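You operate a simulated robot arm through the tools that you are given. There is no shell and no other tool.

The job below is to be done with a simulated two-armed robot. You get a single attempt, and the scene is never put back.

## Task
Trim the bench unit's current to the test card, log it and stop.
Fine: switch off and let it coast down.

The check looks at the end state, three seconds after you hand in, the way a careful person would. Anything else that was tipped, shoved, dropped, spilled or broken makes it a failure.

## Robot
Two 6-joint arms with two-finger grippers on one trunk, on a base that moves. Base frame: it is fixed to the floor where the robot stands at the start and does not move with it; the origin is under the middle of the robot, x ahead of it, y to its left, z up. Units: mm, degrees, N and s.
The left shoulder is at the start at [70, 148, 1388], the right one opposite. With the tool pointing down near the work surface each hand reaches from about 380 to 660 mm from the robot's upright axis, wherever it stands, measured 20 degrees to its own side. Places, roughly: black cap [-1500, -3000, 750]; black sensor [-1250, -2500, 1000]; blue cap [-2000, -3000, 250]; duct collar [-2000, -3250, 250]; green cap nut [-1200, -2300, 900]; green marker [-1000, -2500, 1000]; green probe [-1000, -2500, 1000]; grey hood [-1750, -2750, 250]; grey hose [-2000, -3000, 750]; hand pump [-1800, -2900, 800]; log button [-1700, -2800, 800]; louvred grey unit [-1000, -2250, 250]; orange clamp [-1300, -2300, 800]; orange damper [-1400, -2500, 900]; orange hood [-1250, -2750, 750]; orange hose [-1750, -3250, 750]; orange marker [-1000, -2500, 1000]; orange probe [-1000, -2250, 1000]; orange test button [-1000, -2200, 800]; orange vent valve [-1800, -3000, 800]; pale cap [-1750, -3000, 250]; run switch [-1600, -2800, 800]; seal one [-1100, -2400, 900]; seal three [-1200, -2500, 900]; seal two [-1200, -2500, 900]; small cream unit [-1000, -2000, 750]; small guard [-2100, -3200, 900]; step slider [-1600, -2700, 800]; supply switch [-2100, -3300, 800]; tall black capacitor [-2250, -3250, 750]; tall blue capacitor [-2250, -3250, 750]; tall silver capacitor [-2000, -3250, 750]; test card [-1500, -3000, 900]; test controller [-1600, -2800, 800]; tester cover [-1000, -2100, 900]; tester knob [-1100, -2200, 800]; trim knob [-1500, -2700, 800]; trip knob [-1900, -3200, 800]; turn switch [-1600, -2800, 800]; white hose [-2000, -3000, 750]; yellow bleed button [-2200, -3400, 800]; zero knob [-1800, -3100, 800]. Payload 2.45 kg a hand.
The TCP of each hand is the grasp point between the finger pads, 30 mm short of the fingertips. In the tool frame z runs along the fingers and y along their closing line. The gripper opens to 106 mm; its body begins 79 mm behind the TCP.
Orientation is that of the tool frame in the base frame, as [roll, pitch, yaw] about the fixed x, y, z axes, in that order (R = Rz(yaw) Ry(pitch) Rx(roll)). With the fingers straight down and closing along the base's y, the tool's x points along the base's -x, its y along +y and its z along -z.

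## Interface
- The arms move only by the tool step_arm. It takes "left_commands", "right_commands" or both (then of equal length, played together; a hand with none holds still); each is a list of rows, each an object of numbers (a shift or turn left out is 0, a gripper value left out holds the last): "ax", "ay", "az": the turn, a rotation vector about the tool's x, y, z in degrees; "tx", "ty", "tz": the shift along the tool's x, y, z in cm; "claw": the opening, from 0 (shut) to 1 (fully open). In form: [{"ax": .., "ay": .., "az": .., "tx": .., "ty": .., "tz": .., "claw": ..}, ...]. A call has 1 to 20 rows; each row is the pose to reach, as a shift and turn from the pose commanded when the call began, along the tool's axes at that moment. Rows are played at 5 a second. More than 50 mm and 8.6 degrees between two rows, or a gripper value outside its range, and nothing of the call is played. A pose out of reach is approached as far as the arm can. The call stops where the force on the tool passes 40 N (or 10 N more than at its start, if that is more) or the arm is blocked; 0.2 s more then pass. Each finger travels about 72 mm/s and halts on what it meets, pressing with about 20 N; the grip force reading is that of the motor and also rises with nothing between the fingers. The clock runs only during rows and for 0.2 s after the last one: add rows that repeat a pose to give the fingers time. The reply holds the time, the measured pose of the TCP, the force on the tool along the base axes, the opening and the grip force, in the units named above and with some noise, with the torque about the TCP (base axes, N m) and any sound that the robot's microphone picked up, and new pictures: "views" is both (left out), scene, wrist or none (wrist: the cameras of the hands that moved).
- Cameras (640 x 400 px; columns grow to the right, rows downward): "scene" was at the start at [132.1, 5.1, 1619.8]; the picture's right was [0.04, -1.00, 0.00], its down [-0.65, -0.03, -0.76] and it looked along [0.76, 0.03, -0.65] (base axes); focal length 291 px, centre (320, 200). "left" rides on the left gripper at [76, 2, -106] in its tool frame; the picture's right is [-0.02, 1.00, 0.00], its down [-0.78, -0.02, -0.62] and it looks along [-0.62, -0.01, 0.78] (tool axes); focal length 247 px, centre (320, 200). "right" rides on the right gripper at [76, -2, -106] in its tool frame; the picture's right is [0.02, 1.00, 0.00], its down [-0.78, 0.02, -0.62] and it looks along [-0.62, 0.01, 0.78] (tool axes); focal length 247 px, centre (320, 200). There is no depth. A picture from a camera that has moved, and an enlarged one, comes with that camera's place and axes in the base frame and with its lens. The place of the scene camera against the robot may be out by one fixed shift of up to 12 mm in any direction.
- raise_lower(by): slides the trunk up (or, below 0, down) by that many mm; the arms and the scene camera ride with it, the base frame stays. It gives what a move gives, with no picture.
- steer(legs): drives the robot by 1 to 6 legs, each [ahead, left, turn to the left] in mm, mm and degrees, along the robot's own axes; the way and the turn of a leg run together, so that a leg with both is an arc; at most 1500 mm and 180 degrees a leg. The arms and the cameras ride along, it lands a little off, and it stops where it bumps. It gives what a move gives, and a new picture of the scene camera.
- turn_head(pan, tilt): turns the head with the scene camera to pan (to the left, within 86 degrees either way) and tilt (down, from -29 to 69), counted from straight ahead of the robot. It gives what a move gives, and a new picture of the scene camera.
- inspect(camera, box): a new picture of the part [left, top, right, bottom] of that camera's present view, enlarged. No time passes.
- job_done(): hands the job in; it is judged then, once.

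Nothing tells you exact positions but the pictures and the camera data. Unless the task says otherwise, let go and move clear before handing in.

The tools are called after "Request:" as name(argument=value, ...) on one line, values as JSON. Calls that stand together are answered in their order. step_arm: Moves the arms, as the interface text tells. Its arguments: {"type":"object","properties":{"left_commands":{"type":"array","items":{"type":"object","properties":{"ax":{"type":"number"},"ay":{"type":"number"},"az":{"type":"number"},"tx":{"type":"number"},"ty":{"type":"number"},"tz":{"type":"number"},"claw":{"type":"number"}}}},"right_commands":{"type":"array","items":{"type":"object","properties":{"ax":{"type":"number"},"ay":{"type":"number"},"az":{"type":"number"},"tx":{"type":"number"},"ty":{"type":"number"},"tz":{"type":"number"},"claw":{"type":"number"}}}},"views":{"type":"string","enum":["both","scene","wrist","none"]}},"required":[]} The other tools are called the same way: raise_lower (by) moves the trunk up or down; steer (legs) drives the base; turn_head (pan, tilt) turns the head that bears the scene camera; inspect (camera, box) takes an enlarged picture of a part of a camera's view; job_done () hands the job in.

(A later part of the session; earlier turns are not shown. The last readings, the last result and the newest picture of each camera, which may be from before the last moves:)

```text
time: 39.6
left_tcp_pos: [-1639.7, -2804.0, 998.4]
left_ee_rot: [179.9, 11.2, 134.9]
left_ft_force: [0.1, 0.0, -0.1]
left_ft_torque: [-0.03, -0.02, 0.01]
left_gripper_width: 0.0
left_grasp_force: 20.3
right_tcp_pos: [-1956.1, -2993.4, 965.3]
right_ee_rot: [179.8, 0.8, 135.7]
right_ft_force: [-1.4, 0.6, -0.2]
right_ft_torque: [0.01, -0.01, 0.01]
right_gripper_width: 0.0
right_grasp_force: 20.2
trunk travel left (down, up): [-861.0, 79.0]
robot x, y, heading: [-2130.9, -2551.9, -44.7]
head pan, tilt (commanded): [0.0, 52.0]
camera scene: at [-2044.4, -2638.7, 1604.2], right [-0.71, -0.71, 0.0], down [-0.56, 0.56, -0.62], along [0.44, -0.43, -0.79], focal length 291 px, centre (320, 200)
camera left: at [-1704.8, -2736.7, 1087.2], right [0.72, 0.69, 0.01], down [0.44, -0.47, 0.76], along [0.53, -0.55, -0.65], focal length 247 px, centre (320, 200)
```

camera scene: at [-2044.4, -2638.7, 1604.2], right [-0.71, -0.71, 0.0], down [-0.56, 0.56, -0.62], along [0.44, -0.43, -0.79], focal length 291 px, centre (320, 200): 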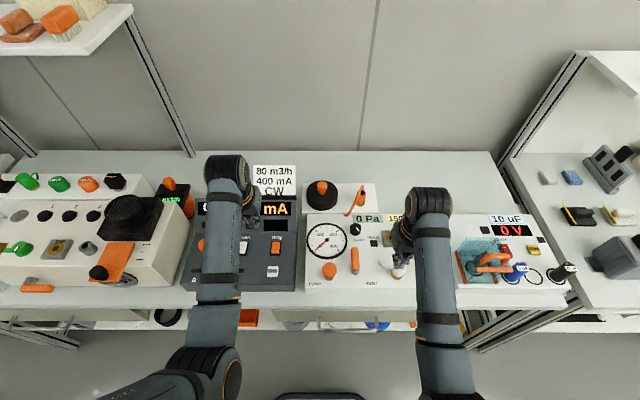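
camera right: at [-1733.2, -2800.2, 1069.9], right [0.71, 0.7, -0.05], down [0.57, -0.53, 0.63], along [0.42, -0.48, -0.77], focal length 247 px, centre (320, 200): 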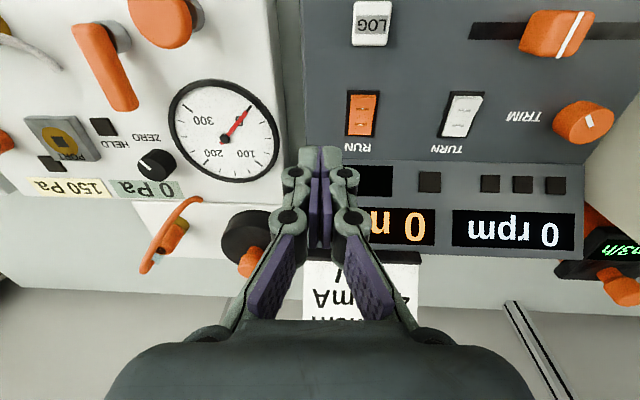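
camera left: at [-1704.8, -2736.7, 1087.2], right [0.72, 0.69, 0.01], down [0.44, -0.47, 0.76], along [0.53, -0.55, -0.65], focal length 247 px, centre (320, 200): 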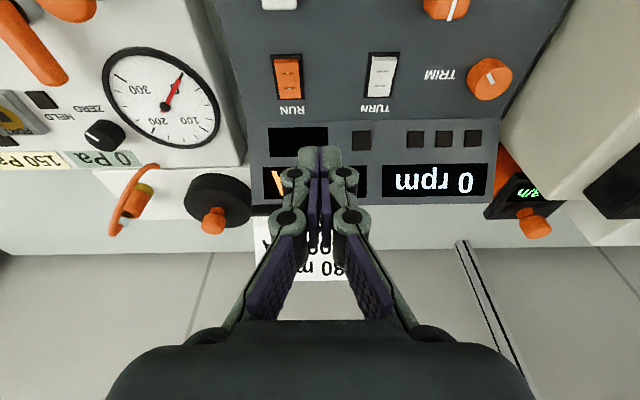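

Request:
step_arm(left_commands=[{"ay": 4, "ty": -1, "tz": 1}, {"ay": 8, "ty": -2, "tz": 2}, {"ay": 11.2, "tx": 0.1, "ty": -3, "tz": 3}, {"ay": 11.2, "tx": 0.2, "ty": -3, "tz": 4}, {"ay": 11.2, "tx": 0.2, "ty": -3, "tz": 4}])

Request:
inspect(camera="right", box=[0, 0, 640, 400])

```text
time: 40.8
left_tcp_pos: [-1655.7, -2830.6, 958.5]
left_ee_rot: [179.9, 0.1, 135.0]
left_ft_force: [-0.7, -0.5, -0.8]
left_ft_torque: [0.0, 0.01, -0.04]
left_gripper_width: 0.2
left_grasp_force: 20.2
right_tcp_pos: [-1955.3, -2994.5, 967.5]
right_ee_rot: [179.8, 0.7, 135.7]
right_ft_force: [-0.5, 0.8, -0.7]
right_ft_torque: [-0.02, 0.01, 0.0]
right_gripper_width: 0.1
right_grasp_force: 19.7
trunk travel left (down, up): [-861.0, 79.0]
robot x, y, heading: [-2130.1, -2554.2, -44.9]
head pan, tilt (commanded): [0.0, 52.0]
camera scene: at [-2044.5, -2638.5, 1604.2], right [-0.71, -0.71, 0.0], down [-0.56, 0.56, -0.62], along [0.44, -0.43, -0.79], focal length 291 px, centre (320, 200)
camera left: at [-1708.1, -2775.5, 1064.7], right [0.72, 0.69, 0.0], down [0.54, -0.57, 0.62], along [0.43, -0.45, -0.78], focal length 247 px, centre (320, 200)
```

scene: 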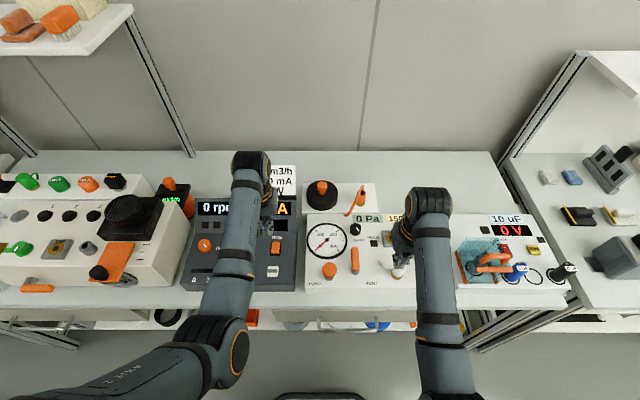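
left: 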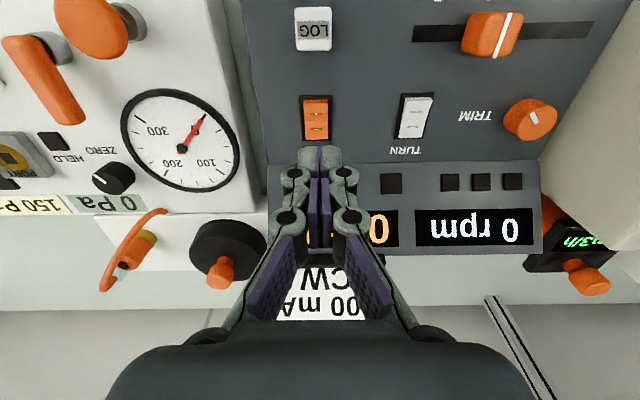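

```text
1.00 times, centred on (320, 200) of right (not enlarged: the box is as wide or as high as the picture)
camera zoom: at [-2012.7, -2941.5, 1072.0], right [0.68, 0.73, 0.0], down [0.56, -0.53, 0.63], along [0.46, -0.43, -0.77], focal length 247 px, centre (320, 200)
```

zoom: 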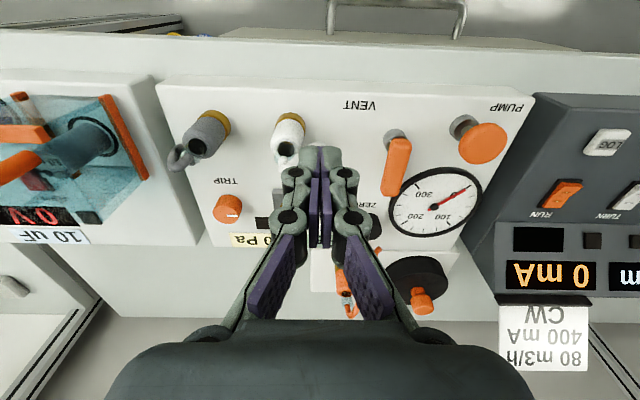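

The left hand is above the RUN rocker; its near end stands raised (off = far end pressed). I'll descend to just above it and check before pressing.

Request:
step_arm(left_commands=[{"ty": -0.4, "tz": 2.5}, {"ty": -0.4, "tz": 5}, {"ty": -0.4, "tz": 7}, {"ty": -0.4, "tz": 8.5}, {"ty": -0.4, "tz": 8.5}], views="wrist")

```text
time: 42.0
left_tcp_pos: [-1657.4, -2834.3, 874.2]
left_ee_rot: [179.9, 0.1, 135.0]
left_ft_force: [0.8, 0.4, -0.3]
left_ft_torque: [-0.01, 0.01, -0.03]
left_gripper_width: 0.0
left_grasp_force: 19.8
right_tcp_pos: [-1955.2, -2994.1, 965.2]
right_ee_rot: [179.8, 0.8, 135.7]
right_ft_force: [-0.2, -0.6, -0.2]
right_ft_torque: [0.01, 0.01, -0.02]
right_gripper_width: 0.3
right_grasp_force: 20.4
trunk travel left (down, up): [-861.0, 79.0]
robot x, y, heading: [-2132.3, -2551.6, -44.9]
head pan, tilt (commanded): [0.0, 52.0]
camera left: at [-1710.6, -2778.8, 979.7], right [0.72, 0.69, 0.0], down [0.54, -0.57, 0.62], along [0.43, -0.45, -0.78], focal length 247 px, centre (320, 200)
```

left: 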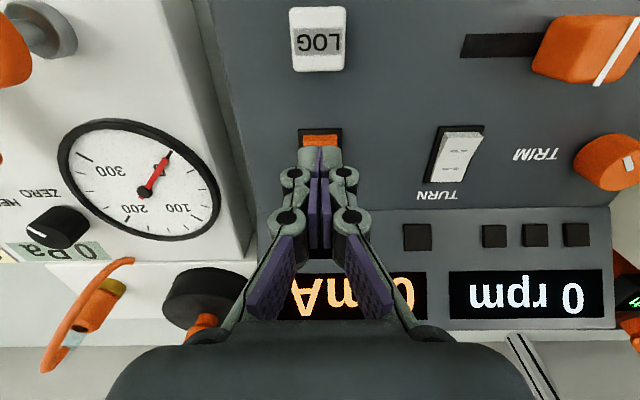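

Request:
step_arm(left_commands=[{"tx": 0.3, "tz": 1.0}, {"tx": 0.3, "tz": 1.6}, {"tx": 0.3, "tz": 2.0}, {"tx": 0.3, "tz": 2.4}, {"tx": 0.3, "tz": 2.7}, {"tx": 0.3, "tz": 3.0}, {"tx": 0.3, "tz": 3.2}], views="both")

```text
time: 43.6
left_tcp_pos: [-1660.0, -2831.8, 845.0]
left_ee_rot: [179.7, 0.6, 135.0]
left_ft_force: [-0.9, 2.8, 20.4]
left_ft_torque: [-0.09, -0.14, -0.06]
left_gripper_width: 5.9
left_grasp_force: 28.8
right_tcp_pos: [-1956.8, -2991.7, 967.5]
right_ee_rot: [179.7, 1.0, 135.8]
right_ft_force: [-0.2, 0.2, 0.1]
right_ft_torque: [-0.02, -0.03, 0.01]
right_gripper_width: 0.0
right_grasp_force: 19.6
trunk travel left (down, up): [-861.0, 79.0]
robot x, y, heading: [-2131.2, -2551.9, -44.8]
head pan, tilt (commanded): [0.0, 52.0]
camera scene: at [-2047.9, -2636.1, 1605.0], right [-0.71, -0.71, 0.0], down [-0.56, 0.55, -0.62], along [0.44, -0.44, -0.79], focal length 291 px, centre (320, 200)
camera left: at [-1713.7, -2775.4, 950.6], right [0.72, 0.69, 0.0], down [0.54, -0.56, 0.63], along [0.44, -0.45, -0.78], focal length 247 px, centre (320, 200)
```

scene: 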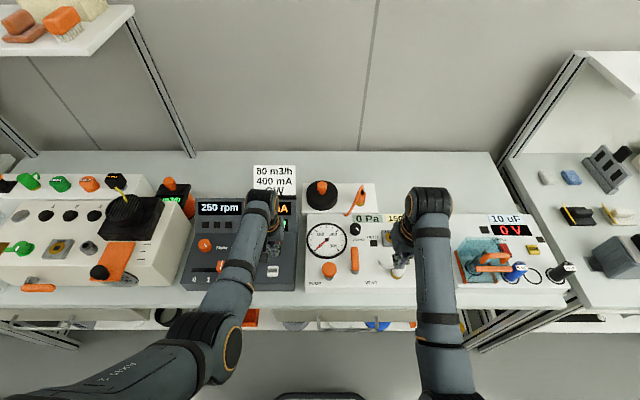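
left: 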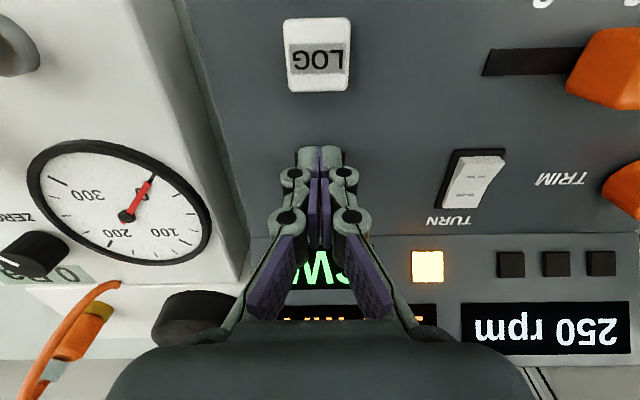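

RUN is on: the rpm is rising, the small display shows a direction in green. I'll lift clear and read the displays.

Request:
step_arm(left_commands=[{"tz": -2}, {"tz": -4}, {"tz": -7}, {"tz": -10}, {"tz": -10}, {"tz": -10}, {"tz": -10}, {"tz": -10}], views="both")

Request:
inspect(camera="left", box=[240, 60, 640, 310])

Request:
inspect(camera="right", box=[480, 200, 640, 330])

```text
time: 45.4
left_tcp_pos: [-1659.9, -2832.2, 941.6]
left_ee_rot: [179.9, 0.1, 135.0]
left_ft_force: [0.6, 0.3, 0.2]
left_ft_torque: [0.02, -0.01, 0.01]
left_gripper_width: 0.1
left_grasp_force: 28.6
right_tcp_pos: [-1956.4, -2994.3, 965.6]
right_ee_rot: [179.8, 0.8, 135.7]
right_ft_force: [0.1, -0.1, -0.1]
right_ft_torque: [-0.01, 0.01, 0.01]
right_gripper_width: 0.0
right_grasp_force: 19.8
trunk travel left (down, up): [-861.0, 79.0]
robot x, y, heading: [-2131.6, -2549.4, -44.5]
head pan, tilt (commanded): [0.0, 52.0]
camera scene: at [-2044.5, -2638.5, 1604.2], right [-0.71, -0.71, 0.0], down [-0.56, 0.56, -0.62], along [0.44, -0.43, -0.79], focal length 291 px, centre (320, 200)
camera left: at [-1712.1, -2776.2, 1047.5], right [0.72, 0.69, 0.0], down [0.54, -0.57, 0.62], along [0.43, -0.45, -0.78], focal length 247 px, centre (320, 200)
```

scene: 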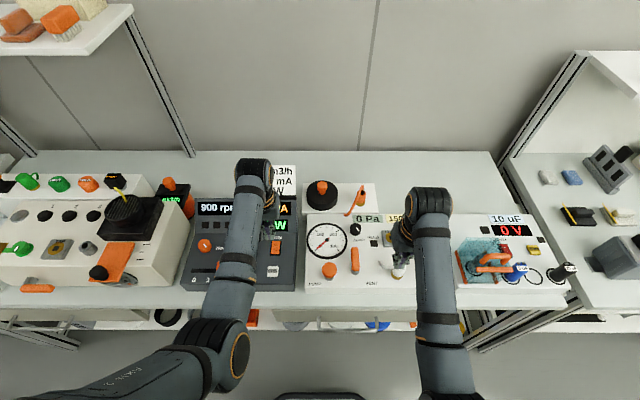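
left: 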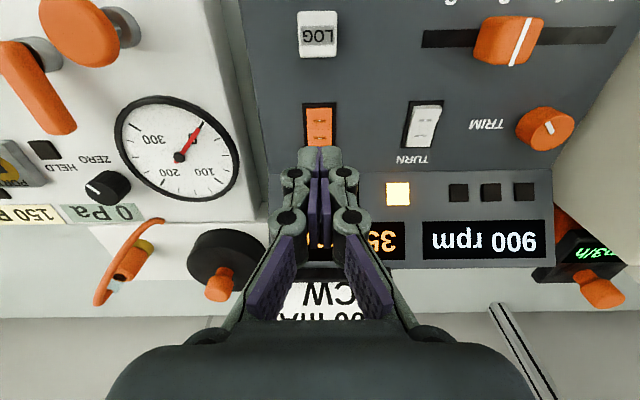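

```text
1.60 times, centred on (440, 185) of left
camera zoom: at [-1712.1, -2776.2, 1047.5], right [0.72, 0.69, 0.0], down [0.54, -0.57, 0.62], along [0.43, -0.45, -0.78], focal length 395 px, centre (128, 224)
```

zoom: 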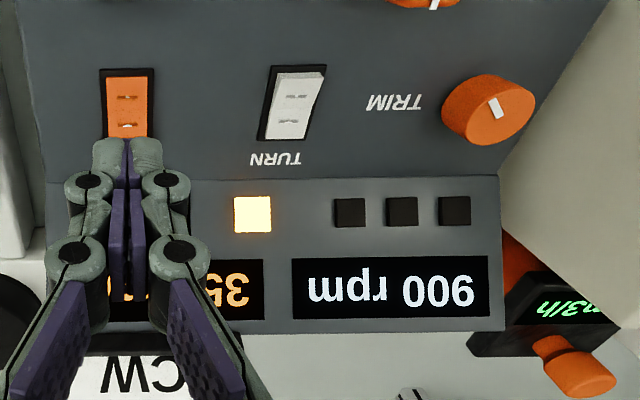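

```text
3.08 times, centred on (560, 265) of right
camera zoom: at [-2012.7, -2941.5, 1072.0], right [0.68, 0.73, 0.0], down [0.56, -0.53, 0.63], along [0.46, -0.43, -0.77], focal length 760 px, centre (-418, 0)
```

zoom: 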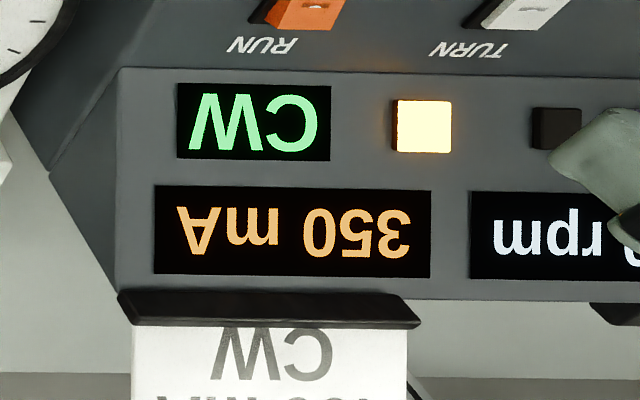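

The unit runs CW (matching the card) and shows 350 mA at 900 rpm. I'll move the left hand over the trim knob and see where the current settles.

Request:
step_arm(left_commands=[{"ty": 4, "tx": -0.2, "tz": -1}, {"ty": 8, "tx": -0.4, "tz": -2}, {"ty": 12, "tx": -0.6, "tz": -3}, {"ty": 16, "tx": 0.5, "tz": -3}, {"ty": 20, "tx": 2, "tz": -3, "claw": 0.6}, {"ty": 21.4, "tx": 4, "tz": -3, "claw": 0.6}, {"ty": 21.4, "tx": 5, "tz": -3, "claw": 0.6}, {"ty": 21.4, "tx": 5, "tz": -3, "claw": 0.6}])

Request:
inspect(camera="right", box=[480, 200, 640, 330])

Request:
inspect(camera="scene", box=[150, 170, 310, 300])

```text
time: 47.2
left_tcp_pos: [-1545.1, -2644.1, 971.6]
left_ee_rot: [179.9, 0.1, 135.1]
left_ft_force: [0.1, 0.2, -0.1]
left_ft_torque: [0.02, -0.01, -0.01]
left_gripper_width: 63.6
left_grasp_force: 0.1
right_tcp_pos: [-1955.6, -2994.4, 966.1]
right_ee_rot: [179.8, 0.9, 135.8]
right_ft_force: [0.0, -0.7, -0.4]
right_ft_torque: [0.03, 0.01, 0.0]
right_gripper_width: 0.0
right_grasp_force: 19.8
trunk travel left (down, up): [-861.0, 79.0]
robot x, y, heading: [-2129.9, -2550.9, -44.9]
head pan, tilt (commanded): [0.0, 52.0]
camera scene: at [-2043.9, -2638.6, 1604.2], right [-0.71, -0.71, 0.0], down [-0.56, 0.56, -0.62], along [0.44, -0.43, -0.79], focal length 291 px, centre (320, 200)
camera left: at [-1597.2, -2589.4, 1077.8], right [0.72, 0.69, 0.0], down [0.54, -0.57, 0.62], along [0.43, -0.45, -0.78], focal length 247 px, centre (320, 200)
```

scene: 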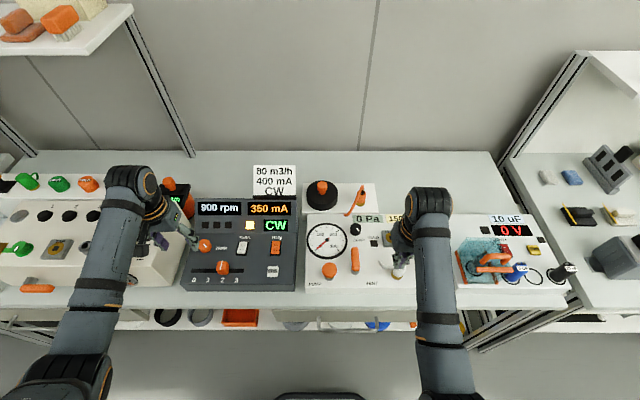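
left: 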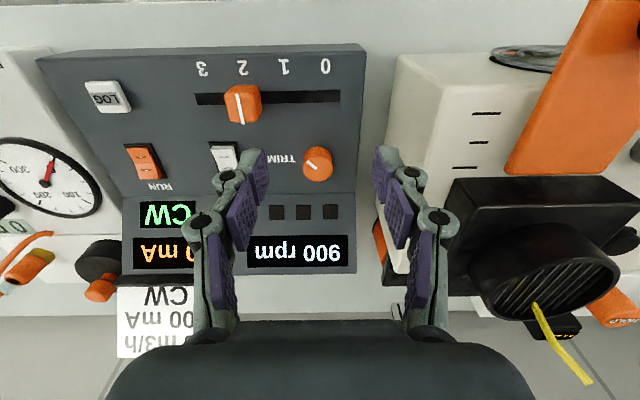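

```text
3.08 times, centred on (560, 265) of right
camera zoom: at [-2012.3, -2941.6, 1071.9], right [0.68, 0.73, 0.0], down [0.56, -0.53, 0.63], along [0.46, -0.43, -0.77], focal length 760 px, centre (-418, 0)
```

zoom: 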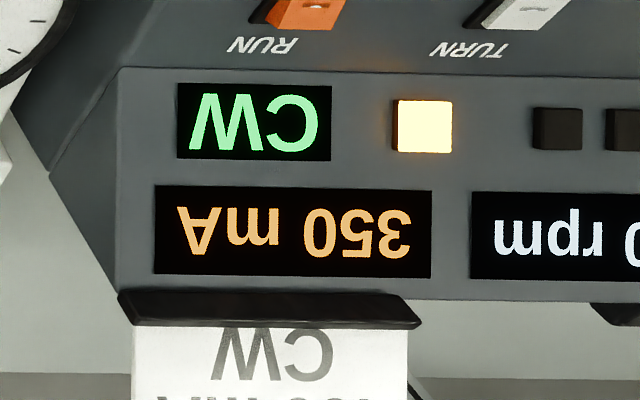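

```text
3.08 times, centred on (230, 235) of scene
camera zoom: at [-2043.9, -2638.6, 1604.2], right [-0.71, -0.71, 0.0], down [-0.56, 0.56, -0.62], along [0.44, -0.43, -0.79], focal length 896 px, centre (597, 92)
```

zoom: 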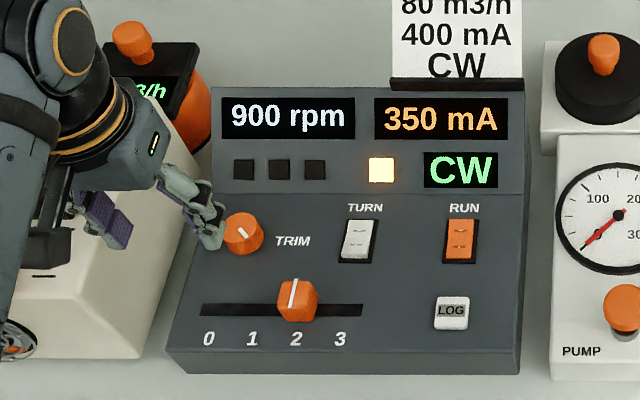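

Request:
inspect(camera="left", box=[270, 130, 370, 195])

Request:
inspect(camera="scene", box=[190, 230, 240, 262])

Request:
inspect(camera="left", box=[180, 40, 480, 280])

```text
6.15 times, centred on (320, 162) of left
camera zoom: at [-1597.2, -2589.4, 1077.8], right [0.72, 0.69, 0.0], down [0.54, -0.57, 0.62], along [0.43, -0.45, -0.78], focal length 1520 px, centre (320, 431)
```

zoom: 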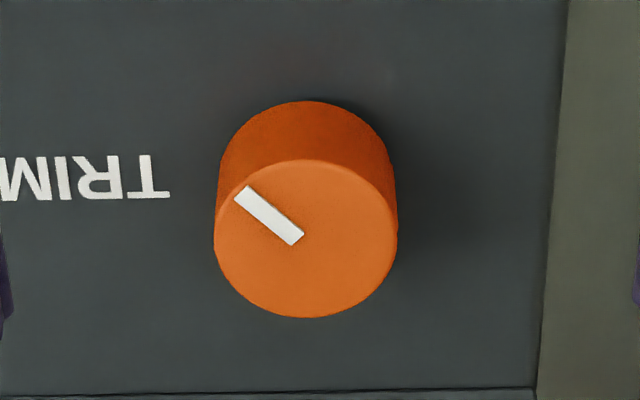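

```text
12.50 times, centred on (215, 246) of scene
camera zoom: at [-2043.9, -2638.6, 1604.2], right [-0.71, -0.71, 0.0], down [-0.56, 0.56, -0.62], along [0.44, -0.43, -0.79], focal length 3640 px, centre (1632, -375)
```

zoom: 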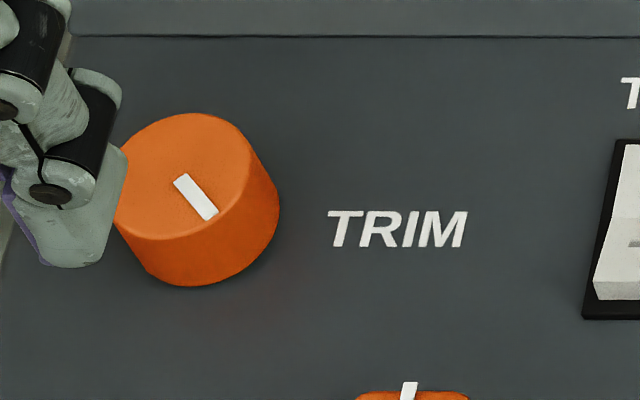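

```text
1.67 times, centred on (330, 160) of left
camera zoom: at [-1597.2, -2589.4, 1077.8], right [0.72, 0.69, 0.0], down [0.54, -0.57, 0.62], along [0.43, -0.45, -0.78], focal length 412 px, centre (303, 267)
```

zoom: 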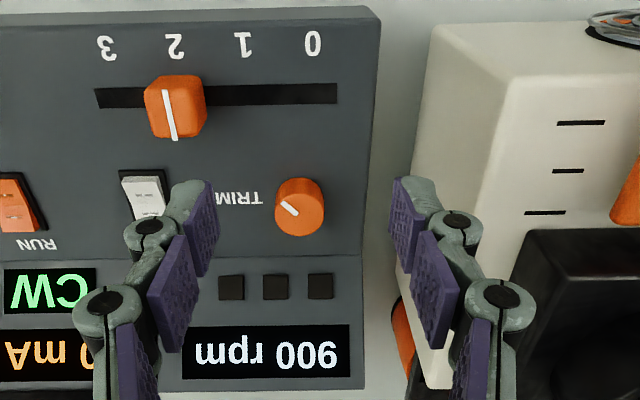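

Steady at 900 rpm and 350 mA, CW; the trim knob (about 32 mm wide, 22 mm tall) is near n/s centre [-1501, -2692], top near z 834. I'll bring the left hand over it with the fingers turned 40° to avoid the neighbouring bench unit.

Request:
step_arm(left_commands=[{"az": -8, "tx": -1.3, "claw": 0.5}, {"az": -16, "tx": -2.6, "claw": 0.5}, {"az": -24, "tx": -4, "claw": 0.5}, {"az": -32, "tx": -5.3, "claw": 0.5}, {"az": -40, "tx": -6.5, "ty": -0.25, "claw": 0.5}, {"az": -40, "tx": -6.5, "ty": -0.25, "tz": 2.5, "claw": 0.5}, {"az": -40, "tx": -6.5, "ty": -0.25, "tz": 5, "claw": 0.5}, {"az": -40, "tx": -6.5, "ty": -0.25, "tz": 5, "claw": 0.5}])

```text
time: 49.0
left_tcp_pos: [-1500.6, -2692.4, 922.2]
left_ee_rot: [180.0, 0.2, 175.1]
left_ft_force: [0.0, 0.7, 0.1]
left_ft_torque: [0.02, 0.01, 0.01]
left_gripper_width: 52.9
left_grasp_force: 0.0
right_tcp_pos: [-1956.2, -2993.7, 966.0]
right_ee_rot: [179.8, 0.8, 135.7]
right_ft_force: [-0.4, 0.0, -0.9]
right_ft_torque: [0.0, 0.01, -0.02]
right_gripper_width: 0.0
right_grasp_force: 19.8
trunk travel left (down, up): [-861.0, 79.0]
robot x, y, heading: [-2127.7, -2550.9, -45.0]
head pan, tilt (commanded): [0.0, 52.0]
camera scene: at [-2044.6, -2638.7, 1604.2], right [-0.71, -0.71, 0.0], down [-0.56, 0.56, -0.62], along [0.44, -0.43, -0.79], focal length 291 px, centre (320, 200)
camera left: at [-1575.4, -2684.5, 1028.0], right [0.11, 0.99, 0.0], down [0.78, -0.08, 0.62], along [0.62, -0.07, -0.78], focal length 247 px, centre (320, 200)
```

scene: 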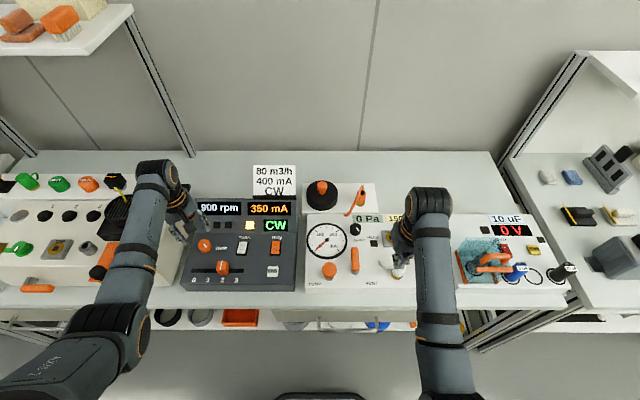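
left: 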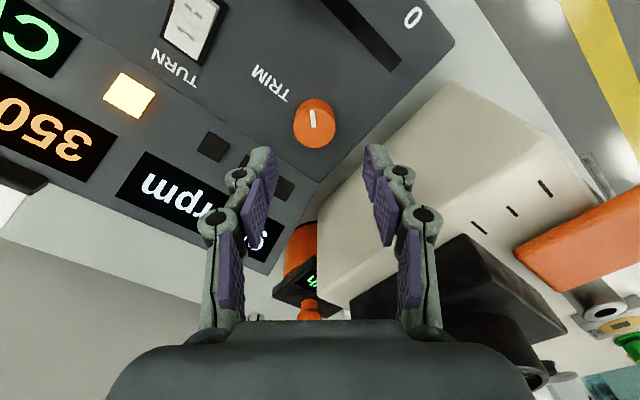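

Request:
step_arm(left_commands=[{"tx": -0.3, "ty": -0.45, "tz": 1}, {"tx": -0.3, "ty": -0.45, "tz": 2.5}, {"tx": -0.3, "ty": -0.45, "tz": 4}, {"tx": -0.3, "ty": -0.45, "tz": 4}], views="wrist")

```text
time: 50.0
left_tcp_pos: [-1497.8, -2698.6, 882.2]
left_ee_rot: [180.0, 0.2, 175.0]
left_ft_force: [0.4, 0.1, 0.5]
left_ft_torque: [0.01, -0.03, 0.02]
left_gripper_width: 53.1
left_grasp_force: 0.1
right_tcp_pos: [-1956.0, -2994.4, 966.1]
right_ee_rot: [179.8, 0.8, 135.7]
right_ft_force: [-0.1, -1.1, 0.3]
right_ft_torque: [0.01, -0.01, 0.05]
right_gripper_width: 0.1
right_grasp_force: 20.3
trunk travel left (down, up): [-861.0, 79.0]
robot x, y, heading: [-2129.2, -2552.2, -45.1]
head pan, tilt (commanded): [0.0, 52.0]
camera left: at [-1573.1, -2689.6, 987.7], right [0.11, 0.99, 0.0], down [0.78, -0.09, 0.62], along [0.62, -0.07, -0.78], focal length 247 px, centre (320, 200)
```

left: 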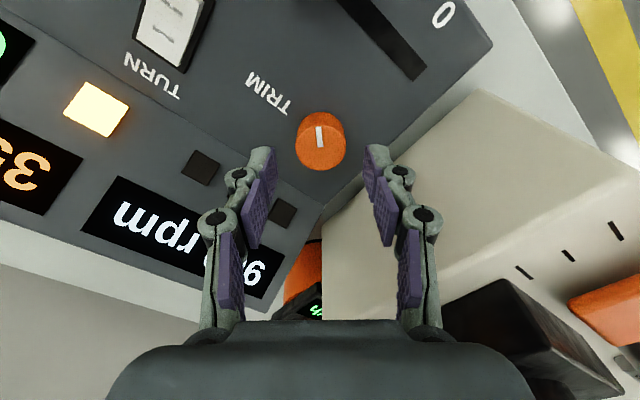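

Request:
step_arm(left_commands=[{"tx": -0.1, "ty": 0.1, "tz": 1}, {"tx": -0.1, "ty": 0.1, "tz": 2}, {"tx": -0.1, "ty": 0.1, "tz": 2.6}, {"tx": -0.1, "ty": 0.1, "tz": 3.1}, {"tx": -0.1, "ty": 0.1, "tz": 3.1}], views="wrist")

```text
time: 51.2
left_tcp_pos: [-1497.9, -2696.0, 849.7]
left_ee_rot: [-179.9, 0.1, 175.0]
left_ft_force: [0.6, 0.7, -0.4]
left_ft_torque: [0.01, -0.03, 0.0]
left_gripper_width: 52.8
left_grasp_force: 0.1
right_tcp_pos: [-1954.8, -2994.7, 965.6]
right_ee_rot: [179.8, 0.8, 135.7]
right_ft_force: [-0.6, 0.7, 0.4]
right_ft_torque: [-0.02, -0.02, -0.03]
right_gripper_width: 0.0
right_grasp_force: 20.3
trunk travel left (down, up): [-861.0, 79.0]
robot x, y, heading: [-2129.3, -2552.4, -44.8]
head pan, tilt (commanded): [0.0, 52.0]
camera left: at [-1572.2, -2687.8, 956.5], right [0.11, 0.99, 0.0], down [0.78, -0.09, 0.62], along [0.62, -0.07, -0.78], focal length 247 px, centre (320, 200)
```

left: 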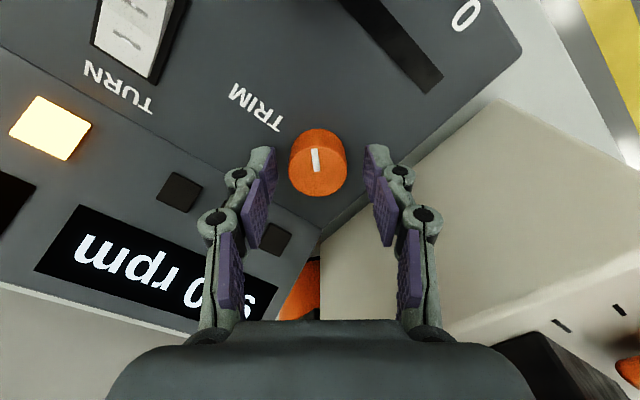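

Request:
step_arm(left_commands=[{"claw": 0.35}, {"claw": 0.2}, {"claw": 0.2}, {"claw": 0.2}], views="both")

```text
time: 52.2
left_tcp_pos: [-1496.4, -2697.4, 851.1]
left_ee_rot: [179.9, 0.2, 175.1]
left_ft_force: [-1.2, -5.0, 0.3]
left_ft_torque: [-0.31, 0.04, 0.01]
left_gripper_width: 33.2
left_grasp_force: 44.7
right_tcp_pos: [-1956.1, -2994.8, 966.0]
right_ee_rot: [179.7, 0.7, 135.7]
right_ft_force: [1.2, -1.0, -0.9]
right_ft_torque: [-0.01, -0.02, -0.04]
right_gripper_width: 0.2
right_grasp_force: 19.9
trunk travel left (down, up): [-861.0, 79.0]
robot x, y, heading: [-2128.5, -2550.2, -44.9]
head pan, tilt (commanded): [0.0, 52.0]
camera scene: at [-2044.6, -2639.9, 1604.2], right [-0.71, -0.71, 0.0], down [-0.56, 0.56, -0.62], along [0.44, -0.43, -0.79], focal length 291 px, centre (320, 200)
camera left: at [-1572.4, -2689.1, 956.6], right [0.11, 0.99, 0.0], down [0.78, -0.09, 0.62], along [0.62, -0.07, -0.78], focal length 247 px, centre (320, 200)
```

scene: 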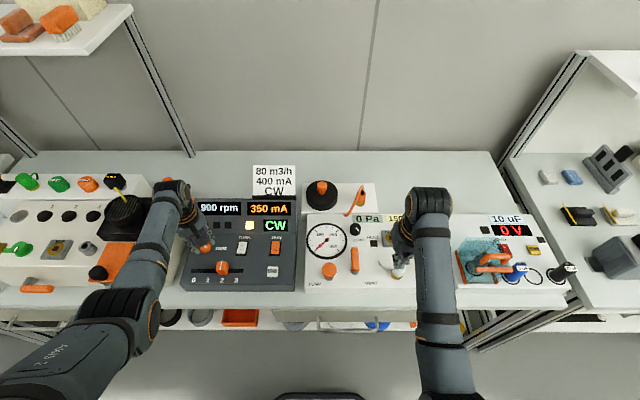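
left: 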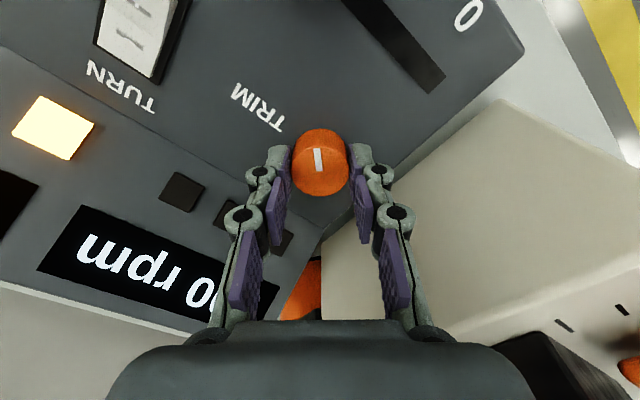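

The knob is gripped (33 mm). I'll turn it clockwise a little and watch the current.

Request:
step_arm(left_commands=[{"az": 5}, {"az": 10}, {"az": 10}, {"az": 10}, {"az": 10}], views="both")

Request:
inspect(camera="scene", box=[150, 170, 310, 300])

```text
time: 53.4
left_tcp_pos: [-1497.8, -2696.9, 851.2]
left_ee_rot: [179.9, 0.1, 165.0]
left_ft_force: [-1.5, -9.9, -1.1]
left_ft_torque: [-0.37, 0.03, -0.02]
left_gripper_width: 33.3
left_grasp_force: 44.9
right_tcp_pos: [-1955.9, -2995.6, 965.3]
right_ee_rot: [179.7, 0.7, 135.6]
right_ft_force: [-0.5, 0.2, -0.9]
right_ft_torque: [0.0, -0.01, 0.02]
right_gripper_width: 0.1
right_grasp_force: 19.8
trunk travel left (down, up): [-861.0, 79.0]
robot x, y, heading: [-2130.9, -2549.8, -44.8]
head pan, tilt (commanded): [0.0, 52.0]
camera scene: at [-2044.4, -2641.0, 1604.1], right [-0.71, -0.71, 0.0], down [-0.56, 0.56, -0.61], along [0.44, -0.43, -0.79], focal length 291 px, centre (320, 200)
camera left: at [-1569.7, -2676.3, 956.7], right [0.28, 0.96, 0.0], down [0.75, -0.22, 0.62], along [0.6, -0.17, -0.78], focal length 247 px, centre (320, 200)
```

scene: 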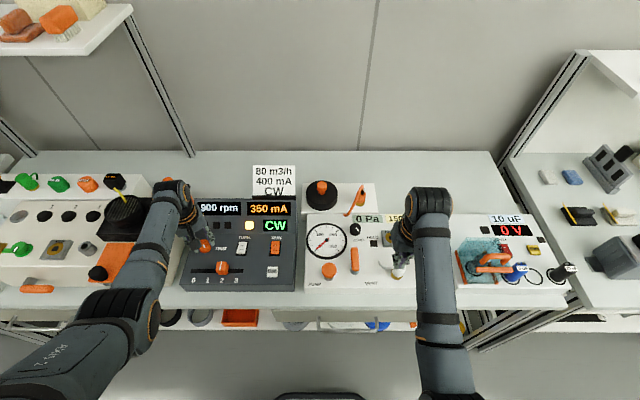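
left: 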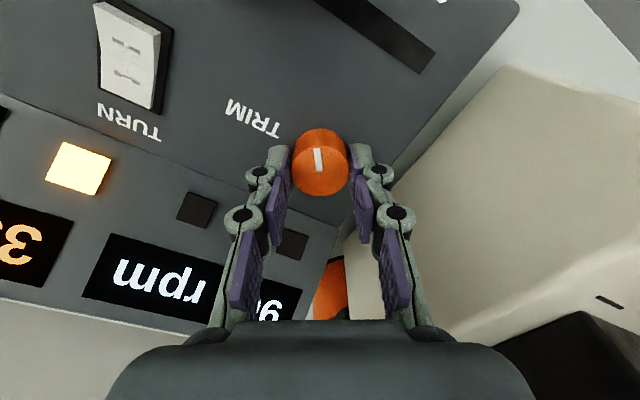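

```text
3.08 times, centred on (230, 235) of scene
camera zoom: at [-2044.4, -2641.0, 1604.1], right [-0.71, -0.71, 0.0], down [-0.56, 0.56, -0.61], along [0.44, -0.43, -0.79], focal length 896 px, centre (597, 92)
```

zoom: 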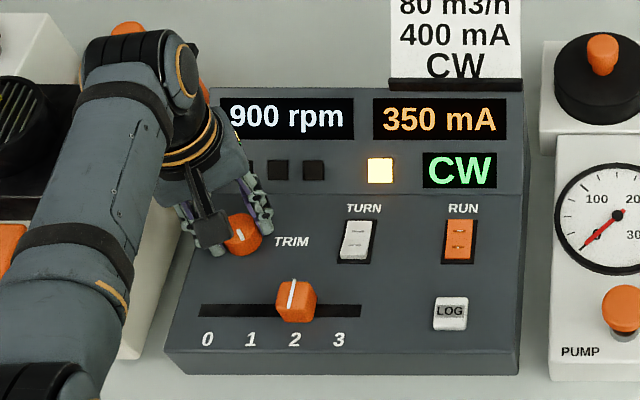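

Request:
step_arm(left_commands=[{"az": 5}, {"az": 10}, {"az": 10}, {"az": 10}, {"az": 10}, {"az": 10}, {"az": 10}, {"az": 10}], views="wrist")

Request:
inspect(camera="scene", box=[150, 170, 310, 300])

```text
time: 55.2
left_tcp_pos: [-1497.5, -2698.4, 850.1]
left_ee_rot: [179.9, 0.1, 155.0]
left_ft_force: [-2.7, -14.0, -5.0]
left_ft_torque: [-0.39, 0.13, 0.01]
left_gripper_width: 33.2
left_grasp_force: 44.9
right_tcp_pos: [-1955.4, -2996.5, 964.6]
right_ee_rot: [179.7, 0.6, 135.6]
right_ft_force: [-0.9, 0.1, -0.1]
right_ft_torque: [0.0, 0.0, -0.01]
right_gripper_width: 0.0
right_grasp_force: 19.8
trunk travel left (down, up): [-861.0, 79.0]
robot x, y, heading: [-2131.5, -2549.7, -44.9]
head pan, tilt (commanded): [0.0, 52.0]
camera left: at [-1564.9, -2664.1, 956.8], right [0.44, 0.9, 0.0], down [0.7, -0.35, 0.62], along [0.56, -0.27, -0.78], focal length 247 px, centre (320, 200)
```

left: 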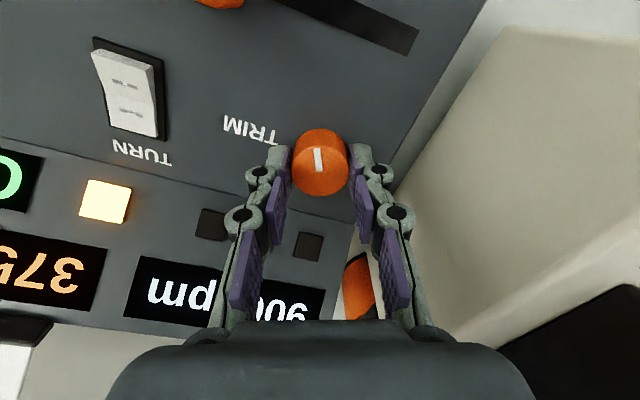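

```text
3.08 times, centred on (230, 235) of scene
camera zoom: at [-2044.2, -2641.9, 1604.0], right [-0.71, -0.71, 0.0], down [-0.56, 0.56, -0.61], along [0.44, -0.43, -0.79], focal length 896 px, centre (597, 92)
```

zoom: 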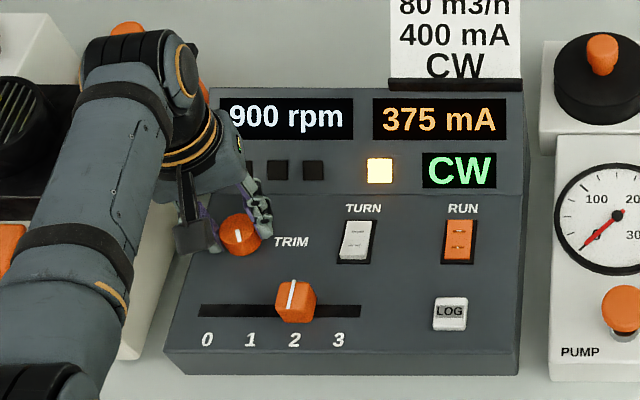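

It reads 375 mA now (steps of 25). I'll relieve the side force a little and continue in small clockwise steps to find the 400 band.

Request:
step_arm(left_commands=[{"az": 3, "ty": -0.1}, {"az": 5, "ty": -0.2}, {"az": 5, "ty": -0.2}, {"az": 5, "ty": -0.2}, {"az": 5, "ty": -0.2}, {"az": 5, "ty": -0.2}, {"az": 5, "ty": -0.2}, {"az": 5, "ty": -0.2}], views="none")

Request:
inspect(camera="scene", box=[150, 170, 310, 300])

```text
time: 57.0
left_tcp_pos: [-1496.4, -2698.3, 849.6]
left_ee_rot: [179.8, 0.1, 149.9]
left_ft_force: [1.3, -2.4, -1.8]
left_ft_torque: [0.06, -0.04, -0.02]
left_gripper_width: 33.5
left_grasp_force: 45.0
right_tcp_pos: [-1955.9, -2994.7, 965.5]
right_ee_rot: [179.7, 0.7, 135.7]
right_ft_force: [0.0, -0.5, 0.1]
right_ft_torque: [-0.03, 0.0, 0.02]
right_gripper_width: 0.0
right_grasp_force: 20.2
trunk travel left (down, up): [-861.0, 79.0]
robot x, y, heading: [-2128.6, -2553.1, -45.1]
head pan, tilt (commanded): [0.0, 52.0]
```

```text
3.08 times, centred on (230, 235) of scene
camera zoom: at [-2043.5, -2639.4, 1604.1], right [-0.71, -0.71, 0.0], down [-0.56, 0.56, -0.61], along [0.44, -0.43, -0.79], focal length 896 px, centre (597, 92)
```

zoom: 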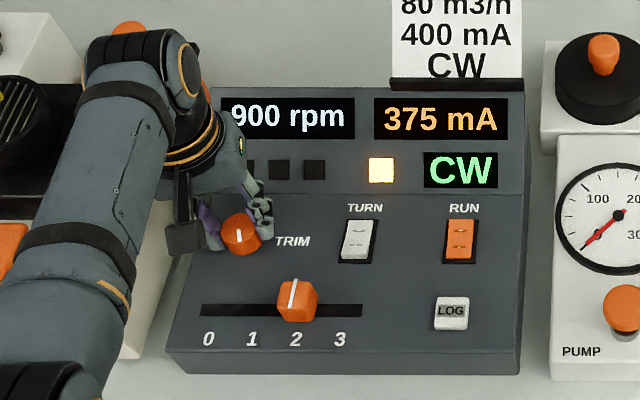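

Request:
step_arm(left_commands=[{"az": 3}, {"az": 5}, {"az": 5}, {"az": 5}, {"az": 5}, {"az": 5}, {"az": 5}, {"az": 5}], views="none")

Request:
inspect(camera="scene", box=[190, 190, 310, 280])

```text
time: 58.8
left_tcp_pos: [-1496.8, -2698.9, 850.2]
left_ee_rot: [179.9, 0.2, 145.0]
left_ft_force: [3.2, -1.6, -1.9]
left_ft_torque: [-0.03, -0.08, 0.0]
left_gripper_width: 33.0
left_grasp_force: 45.2
right_tcp_pos: [-1955.2, -2995.4, 965.9]
right_ee_rot: [179.7, 0.8, 135.7]
right_ft_force: [-0.3, 0.0, 0.0]
right_ft_torque: [0.0, -0.01, -0.01]
right_gripper_width: 0.1
right_grasp_force: 20.3
trunk travel left (down, up): [-861.0, 79.0]
robot x, y, heading: [-2132.5, -2551.0, -44.8]
head pan, tilt (commanded): [0.0, 52.0]
```

```text
4.44 times, centred on (250, 235) of scene
camera zoom: at [-2043.4, -2638.9, 1604.2], right [-0.71, -0.71, 0.0], down [-0.56, 0.56, -0.61], along [0.44, -0.43, -0.79], focal length 1294 px, centre (631, 44)
```

zoom: 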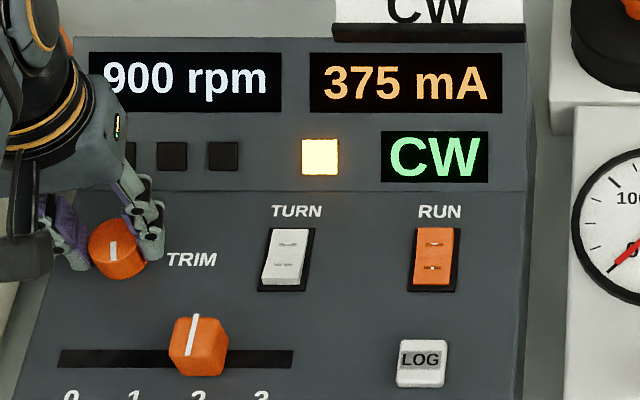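

Request:
step_arm(left_commands=[{"az": 3}, {"az": 5}, {"az": 5}, {"az": 5}, {"az": 5}, {"az": 5}, {"az": 5}, {"az": 5}], views="none")

Request:
inspect(camera="scene", box=[190, 190, 310, 280])

```text
time: 60.6
left_tcp_pos: [-1496.7, -2696.6, 850.2]
left_ee_rot: [179.9, 0.1, 140.0]
left_ft_force: [1.7, -0.3, -1.6]
left_ft_torque: [-0.01, -0.09, -0.01]
left_gripper_width: 33.1
left_grasp_force: 44.8
right_tcp_pos: [-1955.0, -2994.4, 964.5]
right_ee_rot: [179.8, 0.8, 135.7]
right_ft_force: [0.2, 0.5, -0.6]
right_ft_torque: [-0.02, -0.02, 0.01]
right_gripper_width: 0.0
right_grasp_force: 20.1
trunk travel left (down, up): [-861.0, 79.0]
robot x, y, heading: [-2135.6, -2551.9, -44.6]
head pan, tilt (commanded): [0.0, 52.0]
```

```text
4.44 times, centred on (250, 235) of scene
camera zoom: at [-2043.7, -2638.7, 1604.2], right [-0.71, -0.71, 0.0], down [-0.56, 0.56, -0.62], along [0.44, -0.43, -0.79], focal length 1294 px, centre (631, 44)
```

zoom: 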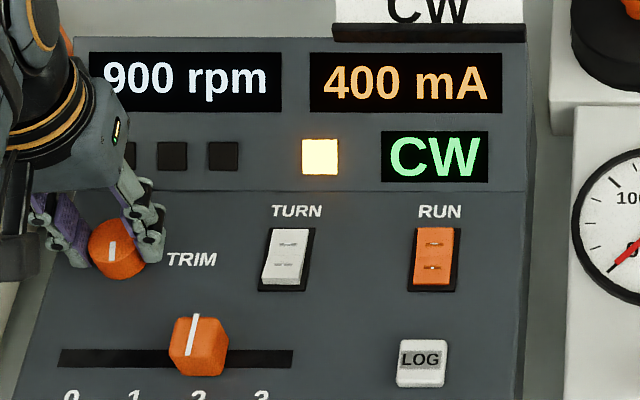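

400 mA just appeared at about 35° of turn. The band seems about 20° wide, so I'll go another 8° to sit near its middle.

Request:
step_arm(left_commands=[{"az": 4}, {"az": 8}, {"az": 8}, {"az": 8}, {"az": 8}, {"az": 8}, {"az": 8}, {"az": 8}, {"az": 8}, {"az": 8}], views="none")

Request:
inspect(camera="scene", box=[190, 190, 310, 280])

```text
time: 62.8
left_tcp_pos: [-1496.3, -2697.8, 850.8]
left_ee_rot: [180.0, 0.0, 132.0]
left_ft_force: [-0.1, -1.0, -4.1]
left_ft_torque: [-0.02, 0.07, 0.0]
left_gripper_width: 33.4
left_grasp_force: 45.5
right_tcp_pos: [-1954.5, -2995.3, 966.6]
right_ee_rot: [179.8, 0.8, 135.7]
right_ft_force: [-0.4, 0.5, 0.1]
right_ft_torque: [0.01, -0.02, -0.01]
right_gripper_width: 0.0
right_grasp_force: 19.8
trunk travel left (down, up): [-861.0, 79.0]
robot x, y, heading: [-2133.8, -2549.2, -44.7]
head pan, tilt (commanded): [0.0, 52.0]
```

```text
4.44 times, centred on (250, 235) of scene
camera zoom: at [-2043.9, -2638.5, 1604.2], right [-0.71, -0.71, 0.0], down [-0.56, 0.56, -0.62], along [0.44, -0.43, -0.79], focal length 1294 px, centre (631, 44)
```

zoom: 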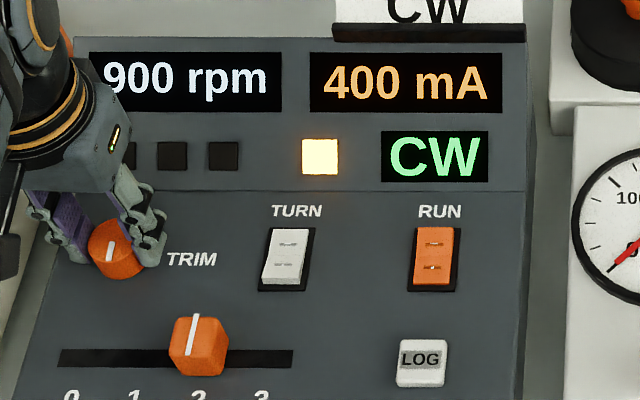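

Request:
step_arm(left_commands=[{"claw": 0.38}, {"claw": 0.43}, {"claw": 0.43}, {"tz": -1.5, "claw": 0.43}, {"tz": -3, "claw": 0.43}, {"tz": -6, "claw": 0.43}, {"tz": -9, "claw": 0.43}, {"tz": -9, "claw": 0.43}], views="wrist")

Request:
inspect(camera="scene", box=[150, 170, 310, 300])

```text
time: 64.6
left_tcp_pos: [-1496.1, -2696.7, 940.0]
left_ee_rot: [179.8, 0.1, 131.9]
left_ft_force: [-0.4, -0.7, 0.6]
left_ft_torque: [0.01, -0.02, -0.02]
left_gripper_width: 45.8
left_grasp_force: 0.0
right_tcp_pos: [-1954.5, -2994.2, 965.6]
right_ee_rot: [179.9, 0.8, 135.7]
right_ft_force: [-0.4, -0.4, 0.0]
right_ft_torque: [-0.01, -0.01, -0.01]
right_gripper_width: 0.2
right_grasp_force: 19.6
trunk travel left (down, up): [-861.0, 79.0]
robot x, y, heading: [-2129.4, -2553.0, -44.8]
head pan, tilt (commanded): [0.0, 52.0]
camera left: at [-1546.4, -2639.4, 1046.9], right [0.76, 0.65, 0.0], down [0.51, -0.59, 0.62], along [0.41, -0.47, -0.78], focal length 247 px, centre (320, 200)
```

left: 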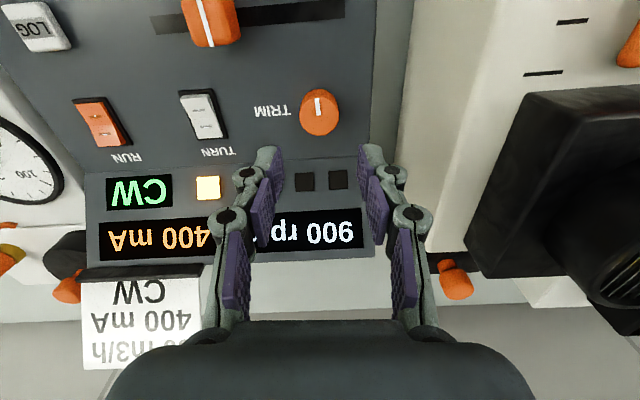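

```text
3.08 times, centred on (230, 235) of scene
camera zoom: at [-2044.1, -2638.7, 1604.2], right [-0.71, -0.71, 0.0], down [-0.56, 0.56, -0.62], along [0.44, -0.43, -0.79], focal length 896 px, centre (597, 92)
```

zoom: 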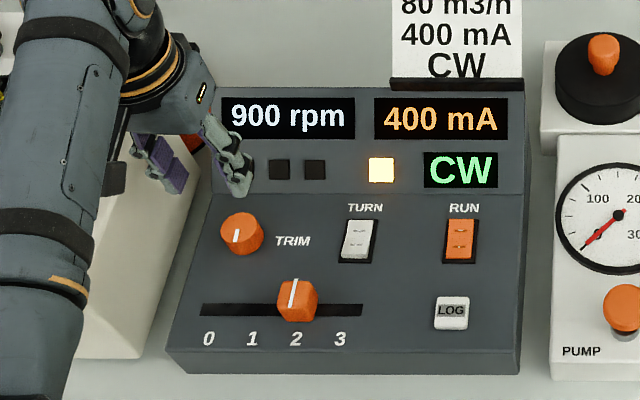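

The knob is released cleanly with 400 mA steady at CW. Next I move over the LOG button with closed fingers.

Request:
step_arm(left_commands=[{"tx": 1.2, "ty": -4, "tz": -1, "claw": 0.2}, {"tx": 2.4, "ty": -8, "tz": -1, "az": -1, "claw": 0}, {"tx": 3.6, "ty": -12, "tz": -1, "az": -2}, {"tx": 4.8, "ty": -16, "tz": -1, "az": -3.1}, {"tx": 6, "ty": -20, "tz": -1, "az": -3.1}, {"tx": 6.55, "ty": -21.4, "tz": 0, "az": -3.1}, {"tx": 6.55, "ty": -21.4, "tz": 2, "az": -3.1}, {"tx": 6.55, "ty": -21.4, "tz": 4, "az": -3.1}, {"tx": 6.55, "ty": -21.4, "tz": 4, "az": -3.1}], views="both")

```text
time: 66.8
left_tcp_pos: [-1677.3, -2779.3, 901.8]
left_ee_rot: [177.2, 0.8, 135.7]
left_ft_force: [-0.2, -0.3, 0.5]
left_ft_torque: [0.0, 0.02, 0.01]
left_gripper_width: 0.2
left_grasp_force: 19.8
right_tcp_pos: [-1954.4, -2994.3, 965.8]
right_ee_rot: [179.8, 0.8, 135.6]
right_ft_force: [0.6, 0.1, 0.7]
right_ft_torque: [0.01, -0.01, 0.05]
right_gripper_width: 0.0
right_grasp_force: 19.7
trunk travel left (down, up): [-861.0, 79.0]
robot x, y, heading: [-2132.6, -2552.9, -45.0]
head pan, tilt (commanded): [0.0, 52.0]
stopped in row 9 (left hand): the arm was blocked; the commanded pose is now the measured one
camera scene: at [-2044.7, -2638.7, 1604.2], right [-0.71, -0.71, 0.0], down [-0.56, 0.56, -0.62], along [0.44, -0.43, -0.79], focal length 291 px, centre (320, 200)
camera left: at [-1734.9, -2726.9, 1006.1], right [0.71, 0.7, 0.05], down [0.52, -0.58, 0.63], along [0.47, -0.42, -0.77], focal length 247 px, centre (320, 200)
```

scene: 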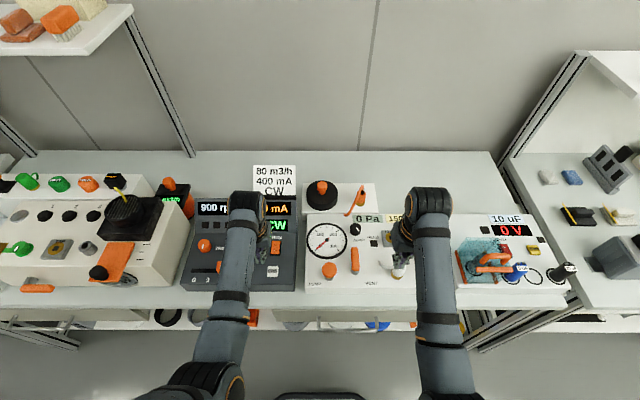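
left: 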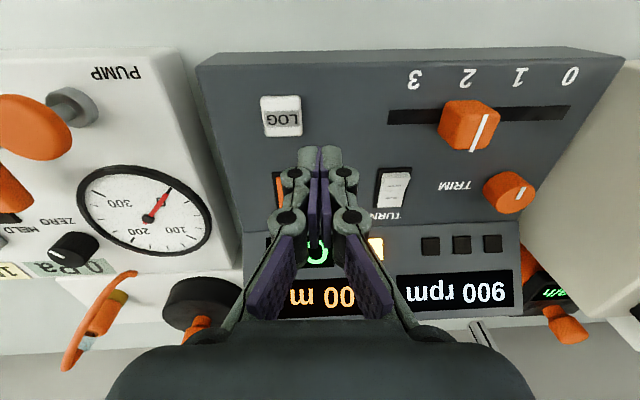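

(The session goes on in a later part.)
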